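You operate a simulated robot arm through the tools that you are given. There is no shell and no other tool. Be economical: measure what you need, move in short steps, check, and stop when the job is done.

You run a simulated two-armed robot. Do the job below in one go: nothing can be reset, and whatever is moved stays where it is left.

## Task
Cure the two lid spots that still owe units, one burst each.
Fine: read the display; leave the lamp seated, hands off, while it fires; lamp back in its dock at the end. Set down upright: curing lamp.

It is judged by the outcome, as a careful person would: the job done as asked, and still so three seconds after it is handed in. It fails if anything else is knocked over, pushed out of place, dropped, spilled or broken. Lids that push on must go on centred and level and be pressed home; caps that screw on are set level and turned clockwise until they are tight.

## Robot
Two 7-joint arms with four-finger grippers on one trunk, on a base that drives. Base frame: it is fixed to the floor where the robot stands at the start and does not move with it; the origin is under the middle of the robot, x ahead of it, y to its left, z up; the surface under the hand at the start is at about z = 916. Lengths are in mm, angles in degrees, forces in N, time in s.
The left shoulder is at the start at [40, 181, 1279], the right one opposite. With the tool pointing down near the work surface each hand reaches from about 300 to 840 mm from the robot's upright axis, wherever it stands, measured 20 degrees to its own side. Places, roughly: cure display [800, -400, 1200]; tool box lid [500, -400, 900]. Payload 3.67 kg a hand.
The tool frame of a hand sits at the grasp point between the pads (the TCP): z along the fingers, y along the line on which they close. The tips reach 28 mm beyond it. Largest opening 112 mm; the body of the gripper starts 73 mm behind the TCP.
Orientation is that of the tool frame in the base frame, as a unit quaternion [w, x, y, z]. With the fingers straight down and closing along the base's y, the tool's x points along the base's -x, its y along +y and its z along -z.

## Interface
- The arms move only by the tool jog_arm. It takes "left_motion", "right_motion" or both (then of equal length, played together; a hand with none holds still); each is a list of rows, each a list of 7 numbers: the shift along the tool's x, y, z in units of 400 mm (1.0 is 400 mm), then the turn, a rotation vector about the tool's x, y, z in units of 120 degrees (1.0 is 120 degrees), then the finger opening in mm, from 0 to 112. In form: [[tx, ty, tz, rx, ry, rz, claw], ...]. A call has 1 to 8 rows; each row is the pose to reach, as a shift and turn from the pose commanded when the call began, along the tool's axes at that moment. A call with a number of a shift or a turn outside -1 to 1 is refused whole. Each row takes 0.2 s and may step no farther than 50 mm and 8.6 degrees from the row before; otherwise, or with a gripper value out of range, the whole call is refused. A pose out of reach is approached as far as the arm can. The call stops where the force on the tool passes 40 N (or 10 N more than at its start, if that is more) or the arm is blocked; 0.2 s more then pass. The fingers move at their own pace and stop on an object; they squeeze with about 21 N. The grip force told is the motor's: it shows also when the fingers shut on nothing. Time passes only in rows, and 0.2 s behind the last, so rows that repeat a pose let the fingers close. The reply holds the time, the measured pose of the TCP, the force on the tool along the base axes, the opening and the grip force, in the units named above and with some noise, with the torque about the TCP (base axes, N m) and any sound that the robot's microphone picked up.
- Cameras (640 x 400 px; columns grow to the right, rows downward): "scene" is now at [79.5, -59, 1510.1]; the picture's right is [-0.62, -0.78, 0.00], its down [-0.48, 0.38, -0.79] and it looks along [0.62, -0.49, -0.61] (base axes); focal length 242 px, centre (320, 200). "left" rides on the left gripper at [60, 18, -104] in its tool frame; the picture's right is [-0.29, 0.96, 0.00], its down [-0.80, -0.24, -0.55] and it looks along [-0.53, -0.16, 0.83] (tool axes); focal length 234 px, centre (320, 200). "right" rides on the right gripper at [60, -18, -104] in its tool frame; the picture's right is [0.29, 0.96, 0.00], its down [-0.80, 0.24, -0.55] and it looks along [-0.53, 0.16, 0.83] (tool axes); focal length 234 px, centre (320, 200). There is no depth. A picture from a camera that has moved, and an enlarged one, comes with that camera's place and axes in the base frame and with its lens. The place of the scene camera against the robot may be out by one fixed shift of up to 18 mm in any direction.
- snapshot(camera): a new picture of that camera. It takes no simulated time.
- lift_body(by): slides the trunk up (or, below 0, down) by that many mm; the arms and the scene camera ride with it, the base frame stays. It gives what a move gives, with no picture.
- steer(legs): drives the robot by 1 to 6 legs, each [ahead, left, turn to the left] in mm, mm and degrees, along the robot's own axes; the way and the turn of a leg run together, so that a leg with both is an arc; at most 1500 mm and 180 degrees a leg. The arms and the cameras ride along, it lands a little off, and it stops where it bumps. It gives what a move gives.
- turn_head(pan, tilt): turns the head with the scene camera to pan (to the left, within 86 degrees either way) and tilt (down, from -29 to 69), counted from straight ahead of the robot. It gives what a move gives.
- zoom(camera, box): a new picture of the part [left, top, right, bottom] of that camera's present view, enlarged. It takes no simulated time.
- finish_job(): hands the job in; it is judged then, once.

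Go step by step. Nothing tells you exact positions but the pictures and the camera data: compare them with the known pose of the tool, close in by small moves and look again before you grip or let go. The budget is 120 turns and 100 pictures, counting those below and the enlarged ones. Unless the task says otherwise, let go and move clear before handing in, and close with one line.

The tools are called after ">>>" as name(argument=value, ...) on one line, values as JSON. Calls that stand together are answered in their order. jog_arm: Moves the arms, as the interface text tells. Its arguments: {"type":"object","properties":{"left_motion":{"type":"array","items":{"type":"array","items":{"type":"number"}}},"right_motion":{"type":"array","items":{"type":"array","items":{"type":"number"}}}},"required":[]} The other tools are called the same way: lift_body (by) slides the trunk up or down; steer (legs) drives the base; turn_head (pan, tilt) turns the head that bears the scene camera; snapshot (camera) takes a picture; zoom (camera, box) takes an enlarged picture of a part of a camera's view; finish_job () hands the job in.

At the start:

```text
clock: 0.0
left_eef_pos: [503.4, -50.0, 1188.1]
left_tool_rot: [0.0, 0.0, 1.0, 0.0]
left_ft_force: [-0.2, 0.6, 0.4]
left_moment: [-0.03, -0.01, 0.01]
left_gripper_width: 111.8
left_finger_force: 0.0
right_eef_pos: [414.0, -566.3, 1186.8]
right_tool_rot: [0.0, 0.0, 1.0, 0.0]
right_ft_force: [-0.4, -0.1, 0.7]
right_moment: [-0.01, 0.0, -0.01]
right_gripper_width: 111.9
right_finger_force: 0.1
trunk travel left (down, up): [-400.0, 114.0]
robot x, y, heading: [5.2, -0.2, 0.2]
head pan, tilt: [-38.4, 37.8]
```

scene: 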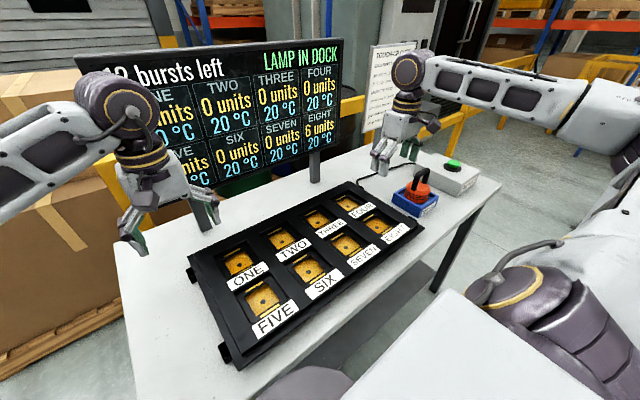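
right: 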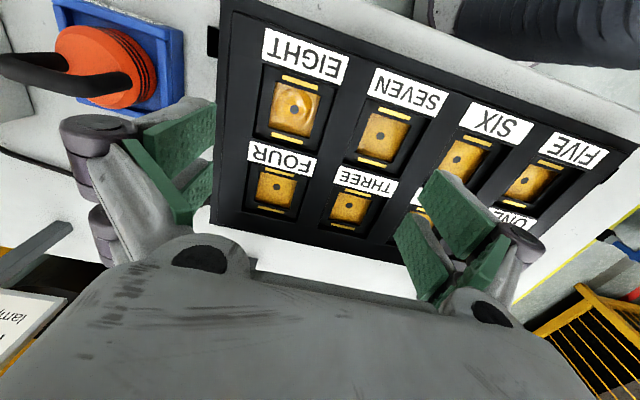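
left: 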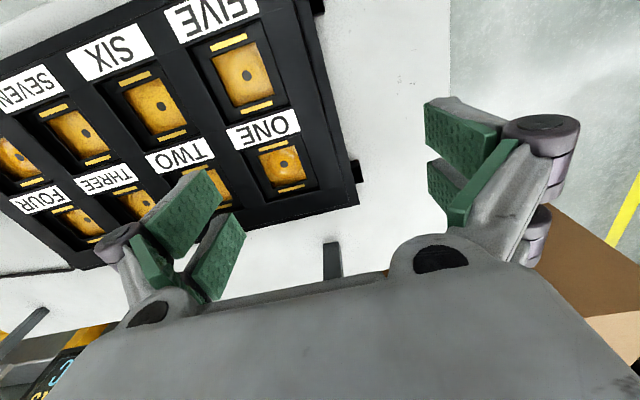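

The display shows eight spots; EIGHT owes 6 units, and spots ONE and FIVE are partly hidden by the left arm. I'll look closer at the display, the notice and the lamp.

>>> zoom(camera="scene", box=[80, 30, 350, 200])

>>> zoom(camera="scene", box=[350, 30, 430, 140])

>>> zoom(camera="scene", box=[340, 130, 500, 230])

```text
2.35 times, centred on (215, 115) of scene
camera zoom: at [79.5, -59.0, 1510.1], right [-0.62, -0.78, 0.0], down [-0.48, 0.38, -0.79], along [0.62, -0.49, -0.61], focal length 571 px, centre (567, 400)
```

zoom: 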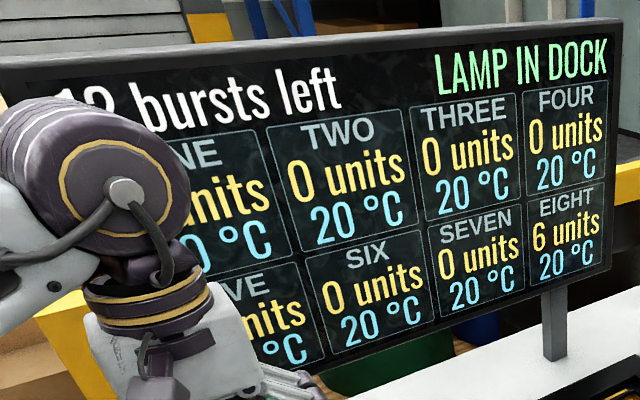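

```text
3.64 times, centred on (390, 85) of scene
camera zoom: at [79.5, -59.0, 1510.1], right [-0.62, -0.78, 0.0], down [-0.48, 0.38, -0.79], along [0.62, -0.49, -0.61], focal length 882 px, centre (66, 618)
```

zoom: 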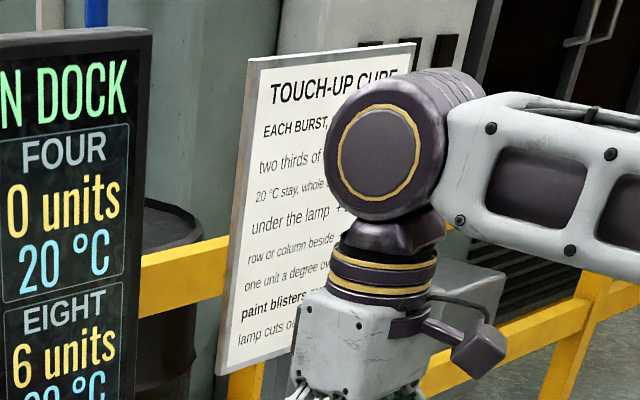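

```text
4.00 times, centred on (420, 180) of scene
camera zoom: at [79.5, -59.0, 1510.1], right [-0.62, -0.78, 0.0], down [-0.48, 0.38, -0.79], along [0.62, -0.49, -0.61], focal length 970 px, centre (-80, 280)
```

zoom: 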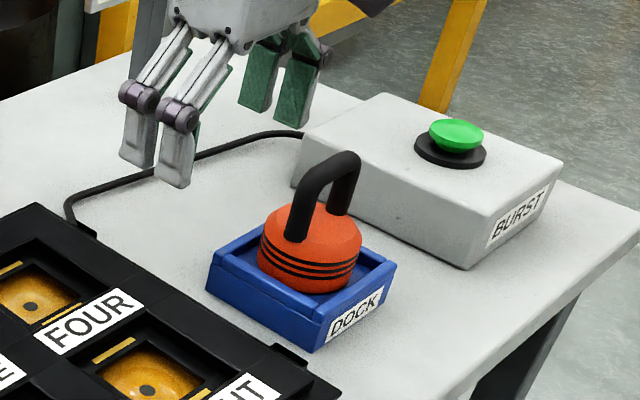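

I need the full notice and the hidden cells of the display, so I'll draw both arms back a little.

>>> jog_arm(left_motion=[[0.0, 0.12, 0, 0, 0, 0, 112], [0.0, 0.24, 0, 0, 0, 0, 112], [0.0, 0.36, 0, 0, 0, 0, 112], [0.0, 0.48, 0, 0, 0, 0, 112], [0.1, 0.55, 0, 0, 0, 0, 112]], right_motion=[[0.1, 0, 0, 0, 0, 0, 112], [0.2, 0, 0, 0, 0, 0, 112], [0.3, 0, 0, 0, 0, 0, 112], [0.35, 0, 0, 0, 0, 0, 112], [0.4, 0, 0, 0, 0, 0, 112]])

>>> snapshot(camera="scene")

```text
clock: 1.2
left_eef_pos: [460.0, 169.1, 1187.7]
left_tool_rot: [0.001, 0.0, 1.0, -0.001]
left_ft_force: [-0.9, 0.5, -0.3]
left_moment: [-0.03, -0.09, 0.03]
left_gripper_width: 111.9
left_finger_force: 0.1
right_eef_pos: [251.7, -566.6, 1186.3]
right_tool_rot: [0.002, 0.0, 1.0, 0.0]
right_ft_force: [-1.2, -0.3, -0.6]
right_moment: [-0.04, -0.07, 0.02]
right_gripper_width: 112.3
right_finger_force: 0.1
trunk travel left (down, up): [-400.0, 114.0]
robot x, y, heading: [1.5, -0.3, 0.2]
head pan, tilt: [-38.4, 37.8]
```

```text
93 pictures are left
camera scene: at [75.9, -57.3, 1510.4], right [-0.62, -0.78, 0.0], down [-0.48, 0.38, -0.79], along [0.62, -0.49, -0.61], focal length 242 px, centre (320, 200)
```

scene: 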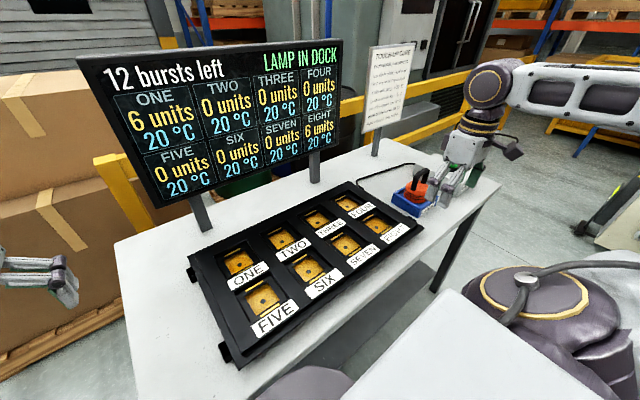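

>>> zoom(camera="scene", box=[355, 35, 420, 140])

>>> zoom(camera="scene", box=[180, 170, 460, 345])

```text
3.81 times, centred on (388, 88) of scene
camera zoom: at [75.9, -57.3, 1510.4], right [-0.62, -0.78, 0.0], down [-0.48, 0.38, -0.79], along [0.62, -0.49, -0.61], focal length 924 px, centre (63, 629)
```

zoom: 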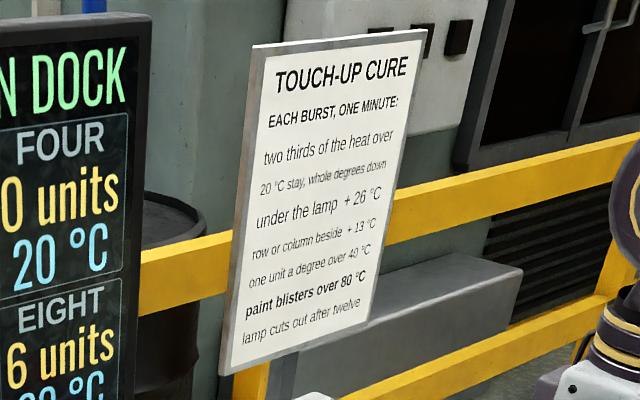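

```text
2.29 times, centred on (320, 258) of scene
camera zoom: at [75.9, -57.3, 1510.4], right [-0.62, -0.78, 0.0], down [-0.48, 0.38, -0.79], along [0.62, -0.49, -0.61], focal length 554 px, centre (320, 69)
```

zoom: 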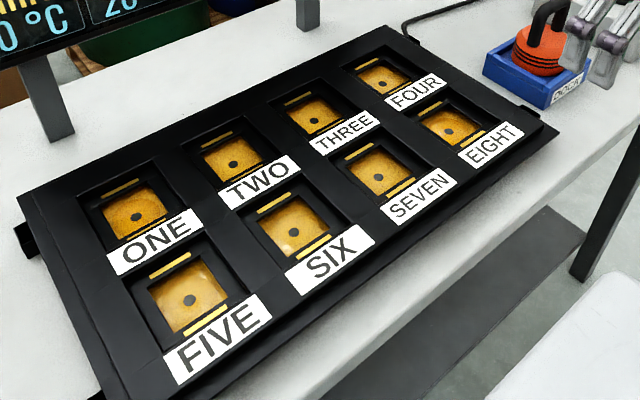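

ONE and EIGHT each owe 6 units; one burst (20→46 °C) gives exactly 6, with no blistering. ONE lies near (566,-148), EIGHT (429,-579), the dock (421,-791) and the button (449,-1093), so I'll park the left arm aside and strafe right about 400 mm so that the right arm reaches all of them.

>>> jog_arm(left_motion=[[0.1, 0.05, 0, 0, 0, 0, 112], [0.2, 0.1, 0, 0, 0, 0, 112], [0.3, 0.15, 0, 0, 0, 0, 112], [0.4, 0.2, 0, 0, 0, 0, 112], [0.4, 0.3, 0, 0, 0, 0, 112], [0.4, 0.4, 0, 0, 0, 0, 112], [0.4, 0.5, 0, 0, 0, 0, 112]])

>>> steer(legs=[[0, -400, 0]])

>>> turn_head(pan=-40, tilt=45)

>>> snapshot(camera="scene")

>>> snapshot(camera="right")

```text
clock: 2.8
left_eef_pos: [307.3, 366.2, 1186.5]
left_tool_rot: [0.0, 0.009, 1.0, -0.007]
left_ft_force: [-1.6, 5.4, 0.8]
left_moment: [-0.43, -0.11, 0.04]
left_gripper_width: 112.3
left_finger_force: 0.0
right_eef_pos: [256.3, -567.3, 1186.2]
right_tool_rot: [0.0, 0.0, 1.0, 0.0]
right_ft_force: [0.8, -0.3, -0.4]
right_moment: [-0.02, 0.05, 0.03]
right_gripper_width: 111.9
right_finger_force: 0.1
trunk travel left (down, up): [-400.0, 114.0]
robot x, y, heading: [-1.8, 2.2, 0.0]
head pan, tilt: [-38.4, 37.8]
```

```text
clock: 5.3
left_eef_pos: [304.8, -28.4, 1188.1]
left_tool_rot: [0.0, 0.002, 1.0, -0.001]
left_ft_force: [-1.7, 0.2, -0.2]
left_moment: [-0.01, 0.0, 0.02]
left_gripper_width: 112.2
left_finger_force: 0.1
right_eef_pos: [254.0, -964.4, 1186.0]
right_tool_rot: [-0.001, 0.001, 1.0, -0.001]
right_ft_force: [0.4, 0.2, 0.0]
right_moment: [0.01, 0.0, 0.01]
right_gripper_width: 112.0
right_finger_force: 0.0
trunk travel left (down, up): [-400.0, 114.0]
robot x, y, heading: [2.3, -399.6, -0.2]
head pan, tilt: [-38.4, 37.8]
```

```text
clock: 6.0
left_eef_pos: [304.1, -29.6, 1188.8]
left_tool_rot: [-0.001, 0.002, 1.0, 0.0]
left_ft_force: [-0.1, 0.5, -0.3]
left_moment: [0.02, -0.01, 0.0]
left_gripper_width: 111.8
left_finger_force: 0.0
right_eef_pos: [254.4, -966.2, 1185.1]
right_tool_rot: [0.0, 0.001, 1.0, 0.0]
right_ft_force: [-0.5, -0.5, -0.1]
right_moment: [0.01, 0.01, -0.01]
right_gripper_width: 111.9
right_finger_force: 0.0
trunk travel left (down, up): [-400.0, 114.0]
robot x, y, heading: [-0.3, -396.6, 0.2]
head pan, tilt: [-40.0, 45.0]
```

```text
90 pictures are left
camera scene: at [73.1, -456.9, 1499.5], right [-0.64, -0.76, 0.0], down [-0.54, 0.46, -0.71], along [0.54, -0.46, -0.71], focal length 242 px, centre (320, 200)
```

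scene: 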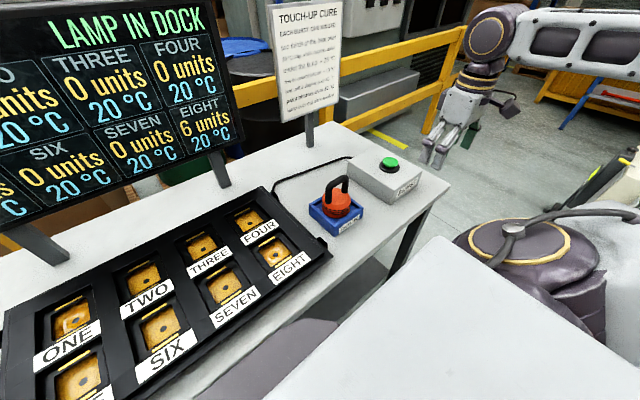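

```text
89 pictures are left
camera right: at [194.0, -984.4, 1289.8], right [-0.29, 0.96, 0.0], down [0.8, 0.24, 0.55], along [0.53, 0.16, -0.83], focal length 234 px, centre (320, 200)
```

right: 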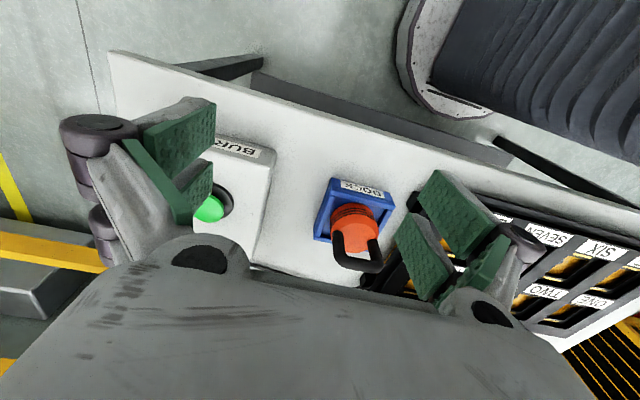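

The right hand camera sees the dock lamp with its handle arching along y, so the fingers should close along x. I'll move the hand left and lower to view the lamp better.

>>> jog_arm(right_motion=[[0, 0.1, 0, 0, 0, 0, 112], [0, 0.2, 0, 0, 0, 0, 112], [0, 0.23, 0, 0, 0, 0, 112]])

>>> snapshot(camera="right")

>>> zoom(camera="scene", box=[230, 140, 430, 265])

```text
clock: 6.8
left_eef_pos: [305.4, -29.4, 1188.8]
left_tool_rot: [0.0, 0.001, 1.0, 0.0]
left_ft_force: [-0.7, 0.5, 0.5]
left_moment: [0.0, -0.02, 0.02]
left_gripper_width: 112.0
left_finger_force: 0.1
right_eef_pos: [255.1, -875.3, 1184.6]
right_tool_rot: [0.0, 0.002, 1.0, -0.001]
right_ft_force: [0.8, -0.2, -1.2]
right_moment: [0.0, 0.02, 0.01]
right_gripper_width: 112.2
right_finger_force: 0.1
trunk travel left (down, up): [-400.0, 114.0]
robot x, y, heading: [0.6, -400.0, -0.3]
head pan, tilt: [-40.0, 45.0]
```

```text
88 pictures are left
camera right: at [194.8, -892.4, 1289.4], right [-0.29, 0.96, 0.0], down [0.8, 0.24, 0.55], along [0.53, 0.16, -0.83], focal length 234 px, centre (320, 200)
```

right: 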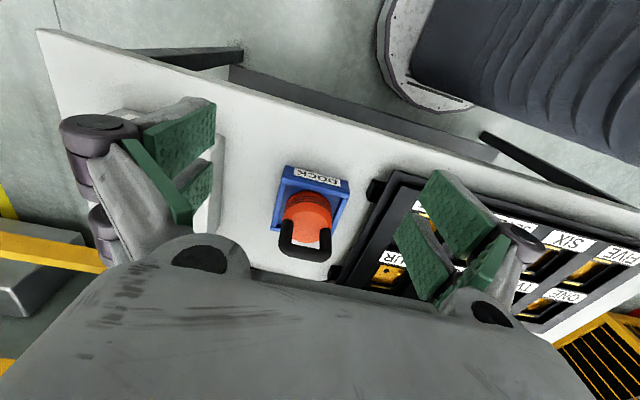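

```text
3.20 times, centred on (330, 202) of scene
camera zoom: at [73.2, -456.8, 1499.5], right [-0.64, -0.76, 0.0], down [-0.54, 0.46, -0.71], along [0.54, -0.46, -0.71], focal length 776 px, centre (288, 192)
```

zoom: 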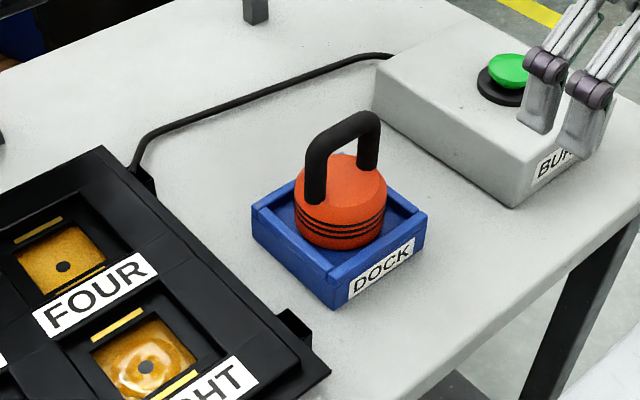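

Triangulating both views puts the handle's top centre at about (451,-843,1043), running along y. I'll bring the hand above it while turning it 90°.

>>> jog_arm(right_motion=[[-0.08, 0.01, 0, 0, 0, 0.07, 112], [-0.16, 0.02, 0, 0, 0, 0.14, 112], [-0.24, 0.04, 0, 0, 0, 0.21, 112], [-0.32, 0.06, 0, 0, 0, 0.28, 112], [-0.4, 0.07, 0, 0, 0, 0.35, 112], [-0.49, 0.08, 0, 0, 0, 0.42, 112]])

>>> jog_arm(right_motion=[[0, 0, 0, 0, 0, 0.066, 112], [0, 0, 0, 0, 0, 0.132, 112], [0, 0, 0, 0, 0, 0.198, 112], [0, 0, 0, 0, 0, 0.264, 112], [0, 0, 0, 0, 0, 0.33, 112]])

>>> snapshot(camera="right")

>>> zoom(camera="scene", box=[230, 120, 430, 245])

```text
clock: 8.4
left_eef_pos: [306.8, -28.2, 1187.4]
left_tool_rot: [0.0, 0.001, 1.0, 0.0]
left_ft_force: [0.4, 0.0, 0.0]
left_moment: [0.01, 0.04, 0.0]
left_gripper_width: 112.2
left_finger_force: 0.1
right_eef_pos: [460.1, -843.6, 1223.8]
right_tool_rot: [0.041, 0.429, 0.902, 0.019]
right_ft_force: [0.1, -0.1, -1.5]
right_moment: [-0.01, 0.0, 0.0]
right_gripper_width: 111.7
right_finger_force: 0.0
trunk travel left (down, up): [-400.0, 114.0]
robot x, y, heading: [-1.4, -400.1, -0.1]
head pan, tilt: [-40.0, 45.0]
stopped in row 6 (right hand): the arm was blocked; the commanded pose is now the measured one
```

```text
clock: 9.6
left_eef_pos: [305.6, -29.8, 1188.5]
left_tool_rot: [0.001, 0.002, 1.0, 0.0]
left_ft_force: [0.0, 0.3, -0.4]
left_moment: [0.0, -0.02, 0.0]
left_gripper_width: 112.1
left_finger_force: 0.0
right_eef_pos: [457.8, -844.9, 1223.6]
right_tool_rot: [0.032, 0.709, 0.703, 0.033]
right_ft_force: [-0.2, 0.6, -0.3]
right_moment: [0.01, -0.05, 0.01]
right_gripper_width: 111.9
right_finger_force: 0.1
trunk travel left (down, up): [-400.0, 114.0]
robot x, y, heading: [-4.7, -396.9, -0.2]
head pan, tilt: [-40.0, 45.0]
```

```text
86 pictures are left
camera right: at [432.2, -784.1, 1326.6], right [0.96, 0.28, 0.09], down [0.18, -0.8, 0.57], along [0.23, -0.53, -0.81], focal length 234 px, centre (320, 200)
```

right: 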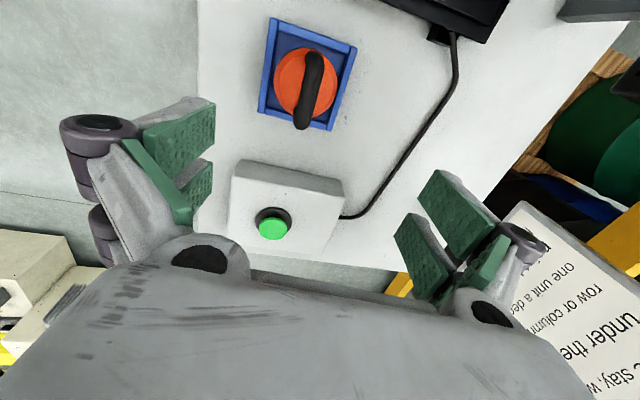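

```text
3.20 times, centred on (330, 182) of scene
camera zoom: at [73.4, -456.5, 1499.5], right [-0.64, -0.76, 0.0], down [-0.54, 0.46, -0.71], along [0.54, -0.46, -0.71], focal length 776 px, centre (288, 256)
```

zoom: 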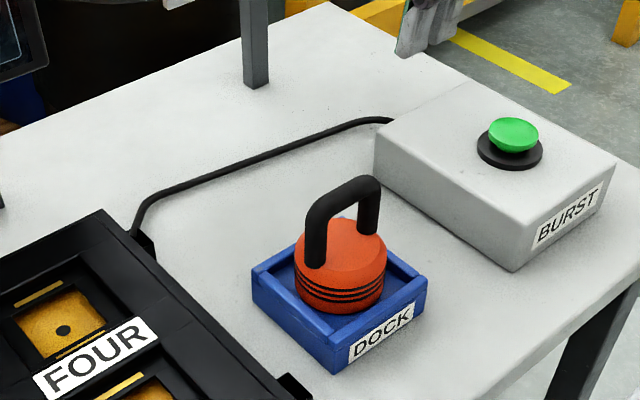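

The hand stopped a bit high and tilted 5°, but the yaw is right. I'll level it and descend to z≈1110 over the handle, watching whether the arm follows.

>>> jog_arm(right_motion=[[0.004, -0.008, 0.07, 0.011, 0, -0.001, 112], [0.008, -0.016, 0.14, 0.022, 0, -0.002, 112], [0.012, -0.024, 0.21, 0.033, 0, -0.003, 112], [0.0165, -0.033, 0.282, 0.044, 0, -0.004, 112], [0.0165, -0.033, 0.282, 0.044, 0, -0.004, 112]])

>>> snapshot(camera="right")

>>> zoom(camera="scene", box=[230, 120, 430, 245])

```text
clock: 10.8
left_eef_pos: [305.5, -29.4, 1187.9]
left_tool_rot: [0.0, 0.002, 1.0, 0.001]
left_ft_force: [-0.1, 0.0, -0.3]
left_moment: [-0.03, 0.03, -0.04]
left_gripper_width: 112.0
left_finger_force: 0.0
right_eef_pos: [455.5, -837.0, 1110.0]
right_tool_rot: [0.0, 0.706, 0.708, -0.001]
right_ft_force: [-0.9, -0.3, -0.3]
right_moment: [-0.02, -0.02, 0.03]
right_gripper_width: 112.0
right_finger_force: 0.1
trunk travel left (down, up): [-400.0, 114.0]
robot x, y, heading: [-5.1, -396.0, -0.0]
head pan, tilt: [-40.0, 45.0]
```

```text
84 pictures are left
camera right: at [437.7, -777.1, 1215.0], right [0.96, 0.29, 0.0], down [0.24, -0.8, 0.55], along [0.16, -0.53, -0.83], focal length 234 px, centre (320, 200)
```

right: 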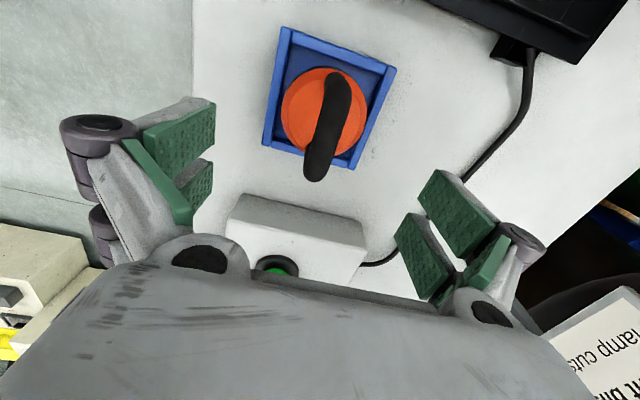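

```text
3.20 times, centred on (330, 182) of scene
camera zoom: at [72.7, -456.4, 1499.6], right [-0.64, -0.76, 0.0], down [-0.54, 0.46, -0.71], along [0.54, -0.46, -0.71], focal length 776 px, centre (288, 256)
```

zoom: 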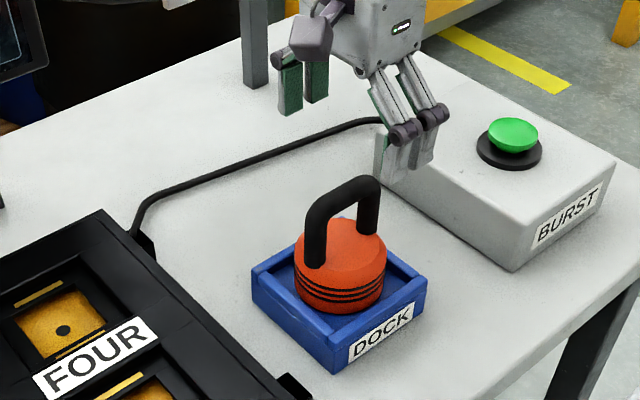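

The handle is centred between the fingers near (457,-831). I'll descend to z≈1040 and look before closing.

>>> jog_arm(right_motion=[[0.008, 0.002, 0.06, 0, 0, 0, 112], [0.015, 0.004, 0.12, 0, 0, 0, 112], [0.015, 0.004, 0.175, 0, 0, 0, 112]])

>>> zoom(camera="scene", box=[230, 120, 430, 245])

>>> snapshot(camera="right")

```text
clock: 11.6
left_eef_pos: [304.8, -30.4, 1187.8]
left_tool_rot: [0.0, 0.002, 1.0, 0.0]
left_ft_force: [0.2, 0.7, -0.1]
left_moment: [-0.02, 0.01, -0.03]
left_gripper_width: 112.2
left_finger_force: 0.1
right_eef_pos: [457.1, -832.6, 1041.2]
right_tool_rot: [0.001, 0.706, 0.708, -0.001]
right_ft_force: [0.0, 0.1, 0.6]
right_moment: [0.02, 0.01, -0.05]
right_gripper_width: 111.9
right_finger_force: 0.1
trunk travel left (down, up): [-400.0, 114.0]
robot x, y, heading: [-0.4, -396.9, -0.3]
head pan, tilt: [-40.0, 45.0]
```

```text
3.20 times, centred on (330, 182) of scene
camera zoom: at [73.4, -456.7, 1499.5], right [-0.64, -0.76, 0.0], down [-0.54, 0.46, -0.71], along [0.54, -0.46, -0.71], focal length 776 px, centre (288, 256)
```

zoom: 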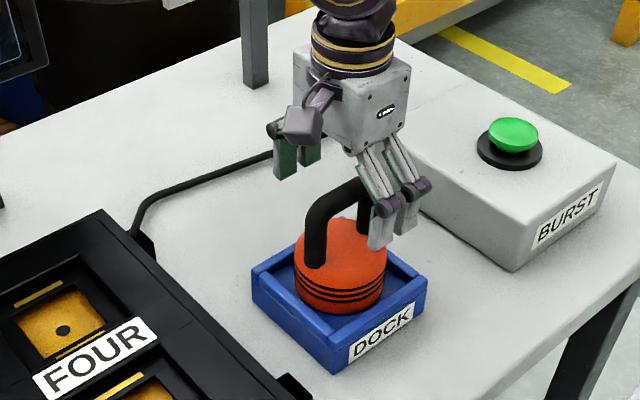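

```text
81 pictures are left
camera right: at [439.7, -772.2, 1144.8], right [0.96, 0.29, 0.0], down [0.24, -0.8, 0.55], along [0.16, -0.53, -0.83], focal length 234 px, centre (320, 200)
```

right: 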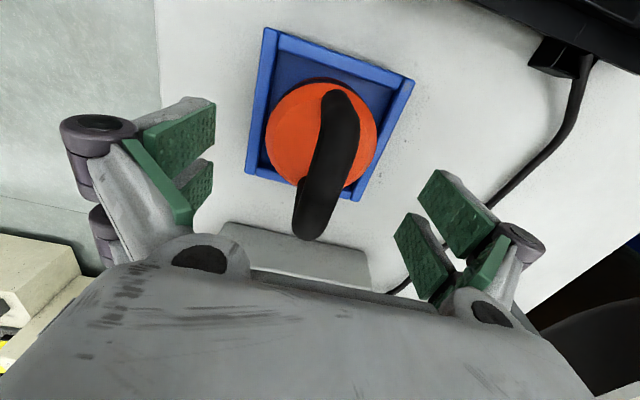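

The bar is centred at the TCP pixel (320,190). Closing on it.

>>> jog_arm(right_motion=[[0, 0.005, 0, 0, 0, 0, 50], [0, 0.005, 0, 0, 0, 0, 25], [0, 0.005, 0, 0, 0, 0, 0], [0, 0.005, 0, 0, 0, 0, 0], [0, 0.005, 0, 0, 0, 0, 0]])

>>> snapshot(camera="right")

```text
clock: 12.8
left_eef_pos: [304.7, -28.9, 1188.6]
left_tool_rot: [0.0, 0.002, 1.0, 0.0]
left_ft_force: [0.1, 0.7, -0.1]
left_moment: [-0.02, 0.02, 0.01]
left_gripper_width: 111.9
left_finger_force: 0.1
right_eef_pos: [459.2, -832.1, 1040.6]
right_tool_rot: [0.001, 0.706, 0.708, -0.001]
right_ft_force: [2.3, 0.4, 0.9]
right_moment: [-0.19, -0.03, 0.1]
right_gripper_width: 20.1
right_finger_force: 21.2
trunk travel left (down, up): [-400.0, 114.0]
robot x, y, heading: [-0.2, -399.3, 0.0]
head pan, tilt: [-40.0, 45.0]
```

```text
80 pictures are left
camera right: at [441.6, -771.5, 1144.8], right [0.96, 0.29, 0.0], down [0.24, -0.8, 0.55], along [0.16, -0.53, -0.83], focal length 234 px, centre (320, 200)
```

right: 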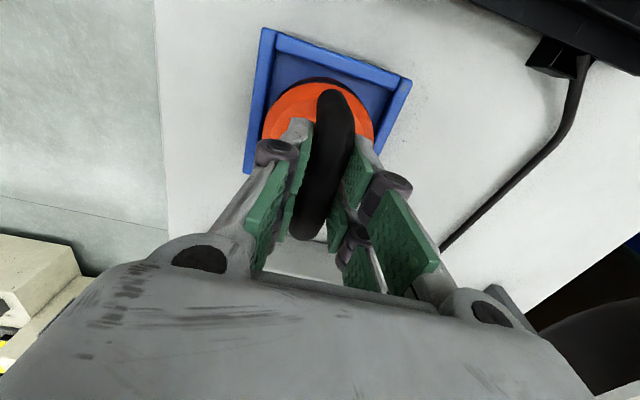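

Gripped at 20 mm with the TCP at (459,-832,1041), which I'll reuse for the return. Lifting straight up.

>>> jog_arm(right_motion=[[0, 0, -0.04, 0, 0, 0, 0], [0, 0, -0.1, 0, 0, 0, 0], [0, 0, -0.2, 0, 0, 0, 0], [0, 0, -0.3, 0, 0, 0, 0], [0, 0, -0.3, 0, 0, 0, 0]])

>>> snapshot(camera="scene")

>>> snapshot(camera="right")

```text
clock: 14.0
left_eef_pos: [305.4, -28.9, 1189.4]
left_tool_rot: [0.001, 0.002, 1.0, -0.001]
left_ft_force: [1.0, 0.1, 0.3]
left_moment: [0.01, 0.03, -0.03]
left_gripper_width: 111.9
left_finger_force: 0.0
right_eef_pos: [458.6, -831.6, 1160.7]
right_tool_rot: [0.001, 0.706, 0.708, -0.001]
right_ft_force: [0.2, 0.0, 0.4]
right_moment: [0.02, 0.04, -0.02]
right_gripper_width: 0.0
right_finger_force: 20.8
trunk travel left (down, up): [-400.0, 114.0]
robot x, y, heading: [-5.6, -397.5, -0.2]
head pan, tilt: [-40.0, 45.0]
```

```text
79 pictures are left
camera scene: at [73.4, -456.7, 1499.5], right [-0.64, -0.76, 0.0], down [-0.54, 0.46, -0.71], along [0.54, -0.46, -0.71], focal length 242 px, centre (320, 200)
```

scene: 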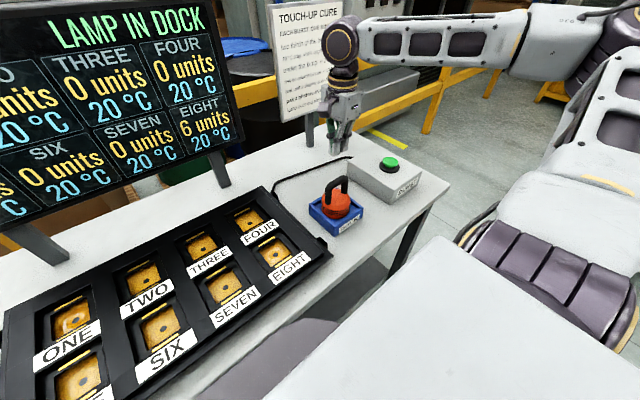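

```text
78 pictures are left
camera right: at [441.3, -771.3, 1265.0], right [0.96, 0.29, 0.0], down [0.24, -0.8, 0.55], along [0.16, -0.53, -0.83], focal length 234 px, centre (320, 200)
```

right: 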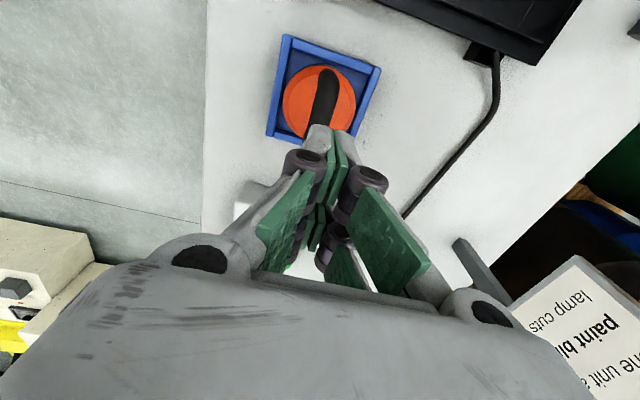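

The grip slipped off and the lamp stayed in its dock. I'll open, regrip deeper with the bar nearer the TCP, and lift in small steps.

>>> jog_arm(right_motion=[[0, 0, 0, 0, 0, 0, 60], [0, 0, 0, 0, 0, 0, 112]])

>>> zoom(camera="right", box=[240, 20, 400, 180])

>>> zoom(camera="scene", box=[290, 160, 390, 250])

```text
clock: 14.6
left_eef_pos: [304.4, -30.1, 1187.9]
left_tool_rot: [0.0, 0.002, 1.0, 0.0]
left_ft_force: [-0.5, -0.3, -0.4]
left_moment: [0.03, -0.01, 0.02]
left_gripper_width: 112.0
left_finger_force: 0.1
right_eef_pos: [460.0, -832.3, 1160.1]
right_tool_rot: [-0.001, 0.707, 0.707, 0.0]
right_ft_force: [-0.6, -0.2, -0.3]
right_moment: [0.01, -0.01, -0.02]
right_gripper_width: 71.3
right_finger_force: 0.0
trunk travel left (down, up): [-400.0, 114.0]
robot x, y, heading: [-0.0, -395.7, -0.0]
head pan, tilt: [-40.0, 45.0]
```

```text
2.50 times, centred on (320, 100) of right
camera zoom: at [441.3, -771.2, 1264.7], right [0.96, 0.29, 0.0], down [0.24, -0.8, 0.55], along [0.16, -0.53, -0.83], focal length 585 px, centre (320, 450)
```

zoom: 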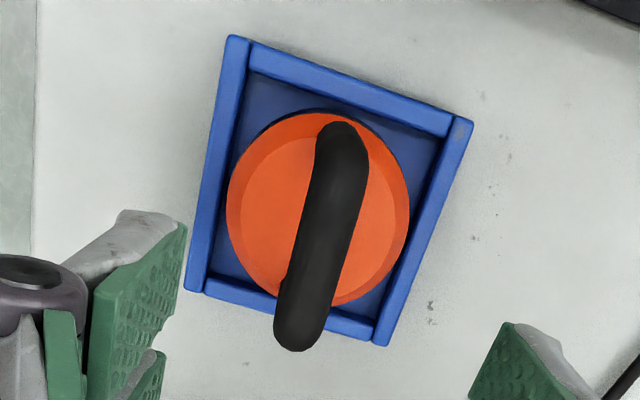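

```text
4.44 times, centred on (340, 205) of scene
camera zoom: at [73.3, -456.7, 1499.5], right [-0.64, -0.76, 0.0], down [-0.54, 0.46, -0.71], along [0.54, -0.46, -0.71], focal length 1078 px, centre (231, 178)
```

zoom: 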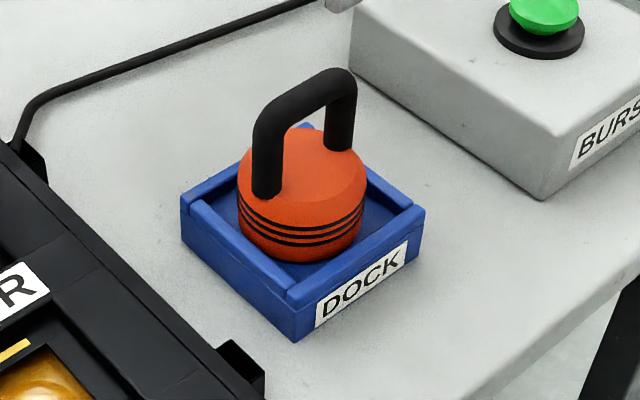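

The body top is well below the bar (about 970), so there's room to go deeper. Descending to TCP z≈1022 and closing.

>>> jog_arm(right_motion=[[0, 0, 0.1, 0, 0, 0, 112], [0, 0, 0.2, 0, 0, 0, 112], [0, 0, 0.28, 0, 0, 0, 112], [0, 0, 0.345, 0, 0, 0, 112], [0, 0, 0.345, 0, 0, 0, 30], [0, 0, 0.345, 0, 0, 0, 0], [0, 0, 0.345, 0, 0, 0, 0], [0, 0, 0.345, 0, 0, 0, 0]])

>>> zoom(camera="scene", box=[290, 140, 390, 230])

```text
clock: 16.4
left_eef_pos: [304.6, -29.7, 1187.5]
left_tool_rot: [0.001, 0.002, 1.0, 0.001]
left_ft_force: [0.3, -0.1, -0.6]
left_moment: [0.02, 0.02, -0.01]
left_gripper_width: 111.8
left_finger_force: 0.1
right_eef_pos: [457.2, -831.9, 1022.7]
right_tool_rot: [0.0, 0.707, 0.707, 0.001]
right_ft_force: [-0.3, 0.2, -0.1]
right_moment: [-0.01, -0.07, 0.0]
right_gripper_width: 19.4
right_finger_force: 21.1
trunk travel left (down, up): [-400.0, 114.0]
robot x, y, heading: [-1.8, -404.1, 0.0]
head pan, tilt: [-40.0, 45.0]
```

```text
4.44 times, centred on (340, 185) of scene
camera zoom: at [73.3, -456.5, 1499.5], right [-0.64, -0.76, 0.0], down [-0.54, 0.46, -0.71], along [0.54, -0.46, -0.71], focal length 1078 px, centre (231, 267)
```

zoom: 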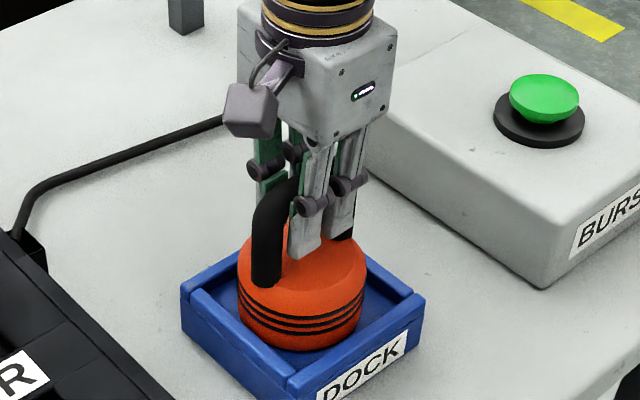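

The grip looks solid. A slow test lift of 24 mm follows.

>>> jog_arm(right_motion=[[0, 0, -0.01, 0, 0, 0, 0], [0, 0, -0.02, 0, 0, 0, 0], [0, 0, -0.035, 0, 0, 0, 0], [0, 0, -0.05, 0, 0, 0, 0], [0, 0, -0.06, 0, 0, 0, 0]])

>>> zoom(camera="scene", box=[290, 140, 390, 230])

```text
clock: 17.6
left_eef_pos: [306.9, -30.1, 1187.7]
left_tool_rot: [0.0, 0.002, 1.0, 0.0]
left_ft_force: [-0.3, -0.3, 0.5]
left_moment: [0.03, 0.02, 0.0]
left_gripper_width: 112.0
left_finger_force: 0.0
right_eef_pos: [460.3, -831.9, 1046.9]
right_tool_rot: [0.0, 0.706, 0.708, 0.0]
right_ft_force: [0.1, 0.3, -9.6]
right_moment: [0.0, -0.02, -0.03]
right_gripper_width: 19.2
right_finger_force: 21.4
trunk travel left (down, up): [-400.0, 114.0]
robot x, y, heading: [1.2, -398.4, -0.1]
head pan, tilt: [-40.0, 45.0]
```

```text
4.44 times, centred on (340, 185) of scene
camera zoom: at [73.8, -457.1, 1499.4], right [-0.64, -0.76, 0.0], down [-0.54, 0.46, -0.71], along [0.54, -0.46, -0.71], focal length 1078 px, centre (231, 267)
```

zoom: 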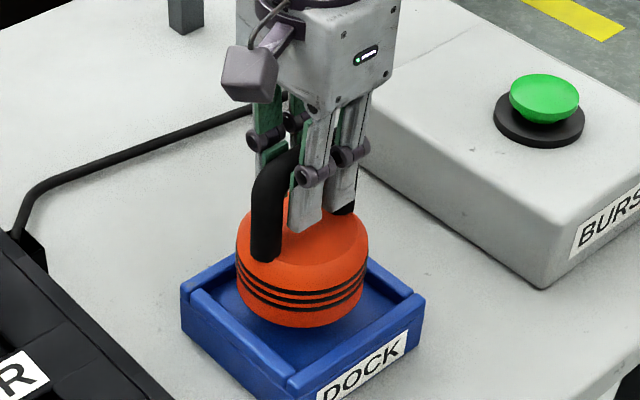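

The lamp is lifted (about 10 N) and hangs level. From earlier pictures EIGHT is near (443,-598), so I'll raise the lamp and go to the near side of it to look.

>>> jog_arm(right_motion=[[0, 0, -0.1, 0, 0, 0, 0], [0, -0.01, -0.2, 0, 0, 0, 0], [0.08, -0.02, -0.2825, 0, 0, 0, 0], [0.18, -0.03, -0.2825, 0, 0, 0, 0], [0.28, -0.0425, -0.2825, 0, 0, 0, 0], [0.38, -0.0425, -0.2825, 0, 0, 0, 0], [0.455, -0.0425, -0.2825, 0, 0, 0, 0], [0.455, -0.0425, -0.2825, 0, 0, 0, 0]])

>>> snapshot(camera="right")

>>> snapshot(camera="scene")

```text
clock: 19.4
left_eef_pos: [305.0, -32.2, 1189.0]
left_tool_rot: [0.0, 0.002, 1.0, 0.001]
left_ft_force: [-0.2, -0.5, 0.5]
left_moment: [0.01, 0.04, -0.01]
left_gripper_width: 111.9
left_finger_force: 0.1
right_eef_pos: [443.6, -650.4, 1157.4]
right_tool_rot: [0.0, 0.707, 0.707, -0.001]
right_ft_force: [0.2, -0.8, -9.9]
right_moment: [0.02, 0.05, 0.0]
right_gripper_width: 19.3
right_finger_force: 20.7
trunk travel left (down, up): [-400.0, 114.0]
robot x, y, heading: [3.3, -396.4, -0.2]
head pan, tilt: [-40.0, 45.0]
```

```text
73 pictures are left
camera right: at [425.6, -590.8, 1261.9], right [0.96, 0.29, 0.0], down [0.24, -0.8, 0.55], along [0.16, -0.53, -0.83], focal length 234 px, centre (320, 200)
```

right: 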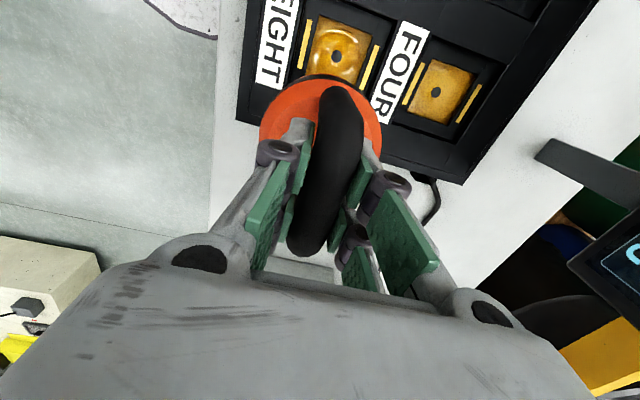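

```text
72 pictures are left
camera scene: at [73.6, -458.1, 1499.4], right [-0.64, -0.76, 0.0], down [-0.54, 0.46, -0.71], along [0.54, -0.46, -0.71], focal length 242 px, centre (320, 200)
```

scene: 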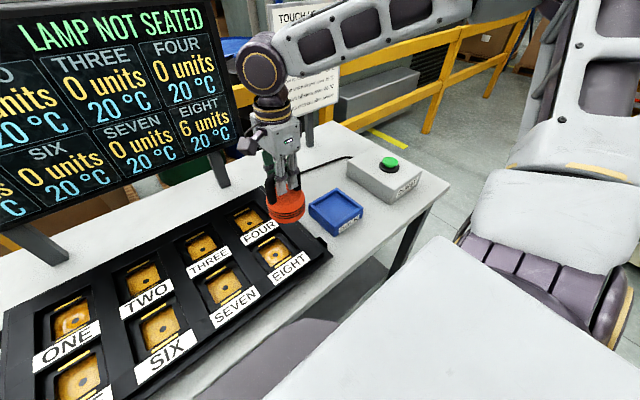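

>>> zoom(camera="right", box=[230, 0, 520, 181])

>>> zoom(camera="scene", box=[200, 170, 360, 290])

```text
2.21 times, centred on (375, 90) of right
camera zoom: at [425.6, -590.8, 1261.9], right [0.96, 0.29, 0.0], down [0.24, -0.8, 0.55], along [0.16, -0.53, -0.83], focal length 517 px, centre (199, 442)
```

zoom: 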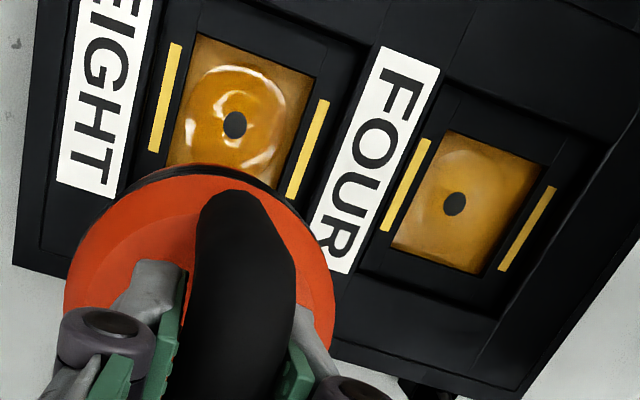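

```text
3.33 times, centred on (280, 230) of scene
camera zoom: at [73.6, -458.1, 1499.4], right [-0.64, -0.76, 0.0], down [-0.54, 0.46, -0.71], along [0.54, -0.46, -0.71], focal length 808 px, centre (453, 100)
```

zoom: 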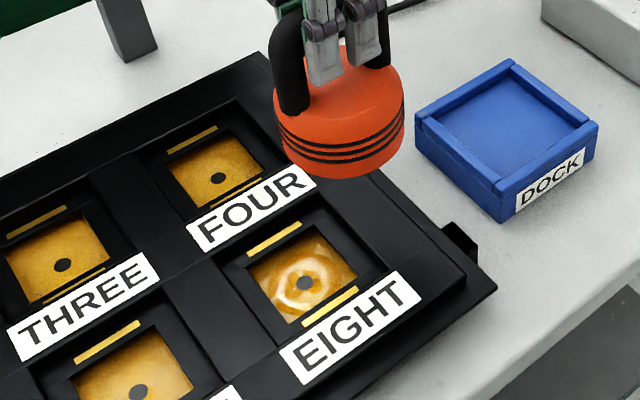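

The dot of EIGHT comes out at about (447,-597), consistent with the earlier estimate. I'll go above it and lower to z≈1080, then check alignment.

>>> jog_arm(right_motion=[[0.07, 0.004, 0, 0, 0, 0, 0], [0.133, 0.007, 0, 0, 0, 0, 0], [0.133, 0.007, 0.1, 0, 0, 0, 0], [0.133, 0.007, 0.19, 0, 0, 0, 0], [0.133, 0.007, 0.19, 0, 0, 0, 0]])

>>> snapshot(camera="right")

>>> zoom(camera="scene", box=[200, 170, 360, 290])

```text
clock: 20.6
left_eef_pos: [305.0, -27.9, 1187.3]
left_tool_rot: [-0.001, 0.002, 1.0, 0.0]
left_ft_force: [0.5, -0.3, -0.4]
left_moment: [-0.06, -0.02, -0.01]
left_gripper_width: 112.0
left_finger_force: 0.1
right_eef_pos: [444.6, -597.2, 1083.2]
right_tool_rot: [0.001, 0.706, 0.708, 0.0]
right_ft_force: [-0.2, -0.2, -10.2]
right_moment: [0.01, 0.01, 0.0]
right_gripper_width: 19.5
right_finger_force: 21.1
trunk travel left (down, up): [-400.0, 114.0]
robot x, y, heading: [-1.7, -399.9, 0.2]
head pan, tilt: [-40.0, 45.0]
```

```text
69 pictures are left
camera right: at [426.3, -536.7, 1186.9], right [0.96, 0.29, 0.0], down [0.24, -0.8, 0.55], along [0.16, -0.53, -0.83], focal length 234 px, centre (320, 200)
```

right: 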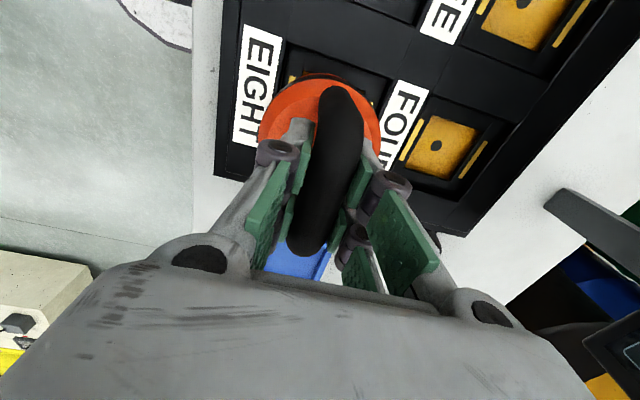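

```text
3.33 times, centred on (280, 230) of scene
camera zoom: at [73.0, -456.2, 1499.5], right [-0.64, -0.76, 0.0], down [-0.54, 0.46, -0.71], along [0.54, -0.46, -0.71], focal length 808 px, centre (453, 100)
```

zoom: 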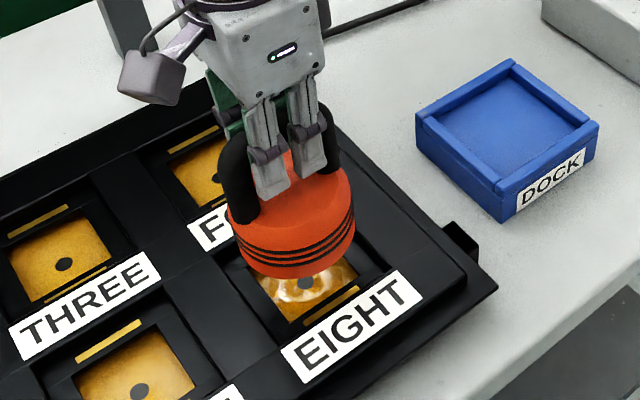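

Projection checks agree to about 2 mm with the lamp centred over EIGHT. Lowering slowly toward the seat.

>>> jog_arm(right_motion=[[0, 0.004, 0.04, 0, 0, 0, 0], [0, 0.004, 0.08, 0, 0, 0, 0], [0, 0.004, 0.11, 0, 0, 0, 0], [0, 0.004, 0.13, 0, 0, 0, 0], [0, 0.004, 0.13, 0, 0, 0, 0]])

>>> zoom(camera="scene", box=[200, 170, 360, 290])

>>> zoom(camera="right", box=[230, 0, 520, 181])

```text
clock: 21.8
left_eef_pos: [306.1, -28.7, 1186.5]
left_tool_rot: [0.0, 0.001, 1.0, 0.0]
left_ft_force: [-0.4, 0.0, -0.1]
left_moment: [0.01, -0.03, 0.0]
left_gripper_width: 111.8
left_finger_force: 0.0
right_eef_pos: [446.7, -596.7, 1030.3]
right_tool_rot: [-0.001, 0.706, 0.708, 0.0]
right_ft_force: [-0.3, 0.6, -9.5]
right_moment: [0.01, 0.02, -0.01]
right_gripper_width: 19.3
right_finger_force: 21.0
trunk travel left (down, up): [-400.0, 114.0]
robot x, y, heading: [-3.6, -400.9, -0.2]
head pan, tilt: [-40.0, 45.0]
```

```text
3.33 times, centred on (280, 230) of scene
camera zoom: at [73.6, -456.8, 1499.5], right [-0.64, -0.76, 0.0], down [-0.54, 0.46, -0.71], along [0.54, -0.46, -0.71], focal length 808 px, centre (453, 100)
```

zoom: 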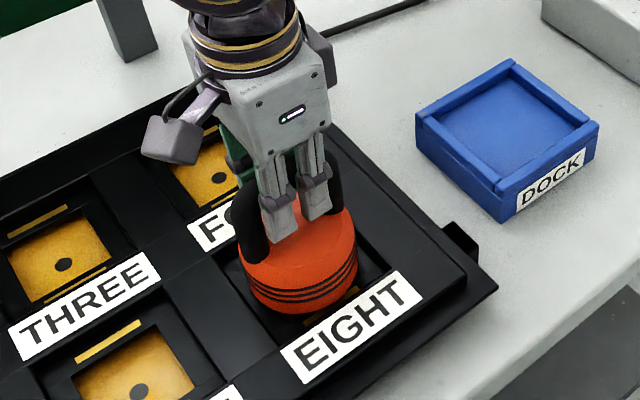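

```text
2.21 times, centred on (375, 90) of right
camera zoom: at [428.7, -536.5, 1135.7], right [0.96, 0.29, 0.0], down [0.24, -0.8, 0.55], along [0.16, -0.53, -0.83], focal length 517 px, centre (199, 442)
```

zoom: 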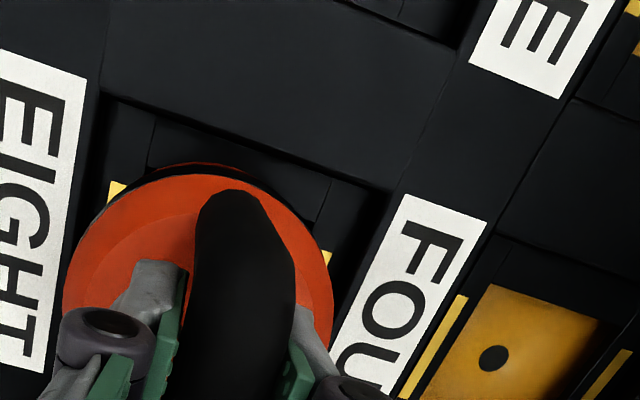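

Still centred between the yellow bars, with no contact yet. Creeping down.

>>> jog_arm(right_motion=[[0, 0, 0.008, 0, 0, 0, 0], [0, 0, 0.015, 0, 0, 0, 0], [0, 0, 0.02, 0, 0, 0, 0], [0, 0, 0.02, 0, 0, 0, 0]])

```text
clock: 22.8
left_eef_pos: [306.0, -30.2, 1188.1]
left_tool_rot: [0.0, 0.001, 1.0, 0.0]
left_ft_force: [1.5, 0.7, -0.6]
left_moment: [0.02, 0.0, 0.02]
left_gripper_width: 112.2
left_finger_force: 0.0
right_eef_pos: [447.7, -597.2, 1023.0]
right_tool_rot: [0.0, 0.706, 0.708, 0.0]
right_ft_force: [0.1, -0.2, -9.2]
right_moment: [0.02, -0.01, 0.01]
right_gripper_width: 19.4
right_finger_force: 20.9
trunk travel left (down, up): [-400.0, 114.0]
robot x, y, heading: [-0.1, -397.2, -0.1]
head pan, tilt: [-40.0, 45.0]
```

>>> jog_arm(right_motion=[[0, 0, 0.007, 0, 0, 0, 0], [0, 0, 0.014, 0, 0, 0, 0], [0, 0, 0.014, 0, 0, 0, 0]])

>>> zoom(camera="scene", box=[0, 0, 360, 290])

```text
clock: 23.6
left_eef_pos: [304.5, -29.0, 1187.9]
left_tool_rot: [0.0, 0.002, 1.0, 0.0]
left_ft_force: [0.1, -0.8, 0.0]
left_moment: [-0.02, -0.02, -0.02]
left_gripper_width: 111.9
left_finger_force: 0.1
right_eef_pos: [446.5, -594.5, 1017.7]
right_tool_rot: [0.001, 0.706, 0.708, 0.001]
right_ft_force: [5.0, 0.1, 13.3]
right_moment: [0.23, 0.02, -0.2]
right_gripper_width: 19.8
right_finger_force: 20.8
trunk travel left (down, up): [-400.0, 114.0]
robot x, y, heading: [2.3, -395.2, -0.1]
head pan, tilt: [-40.0, 45.0]
```

```text
1.38 times, centred on (180, 145) of scene
camera zoom: at [72.8, -456.2, 1499.6], right [-0.64, -0.76, 0.0], down [-0.54, 0.46, -0.71], along [0.54, -0.46, -0.71], focal length 334 px, centre (513, 276)
```

zoom: 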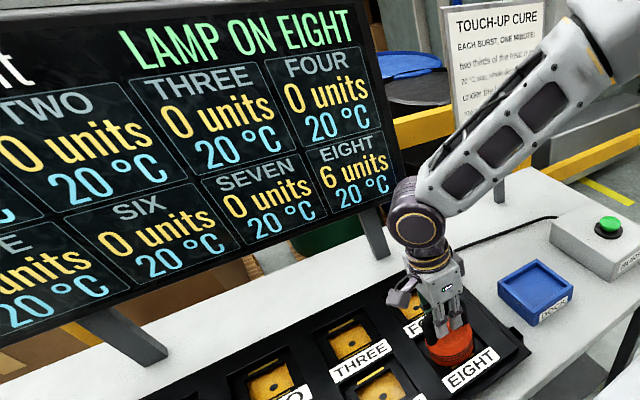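

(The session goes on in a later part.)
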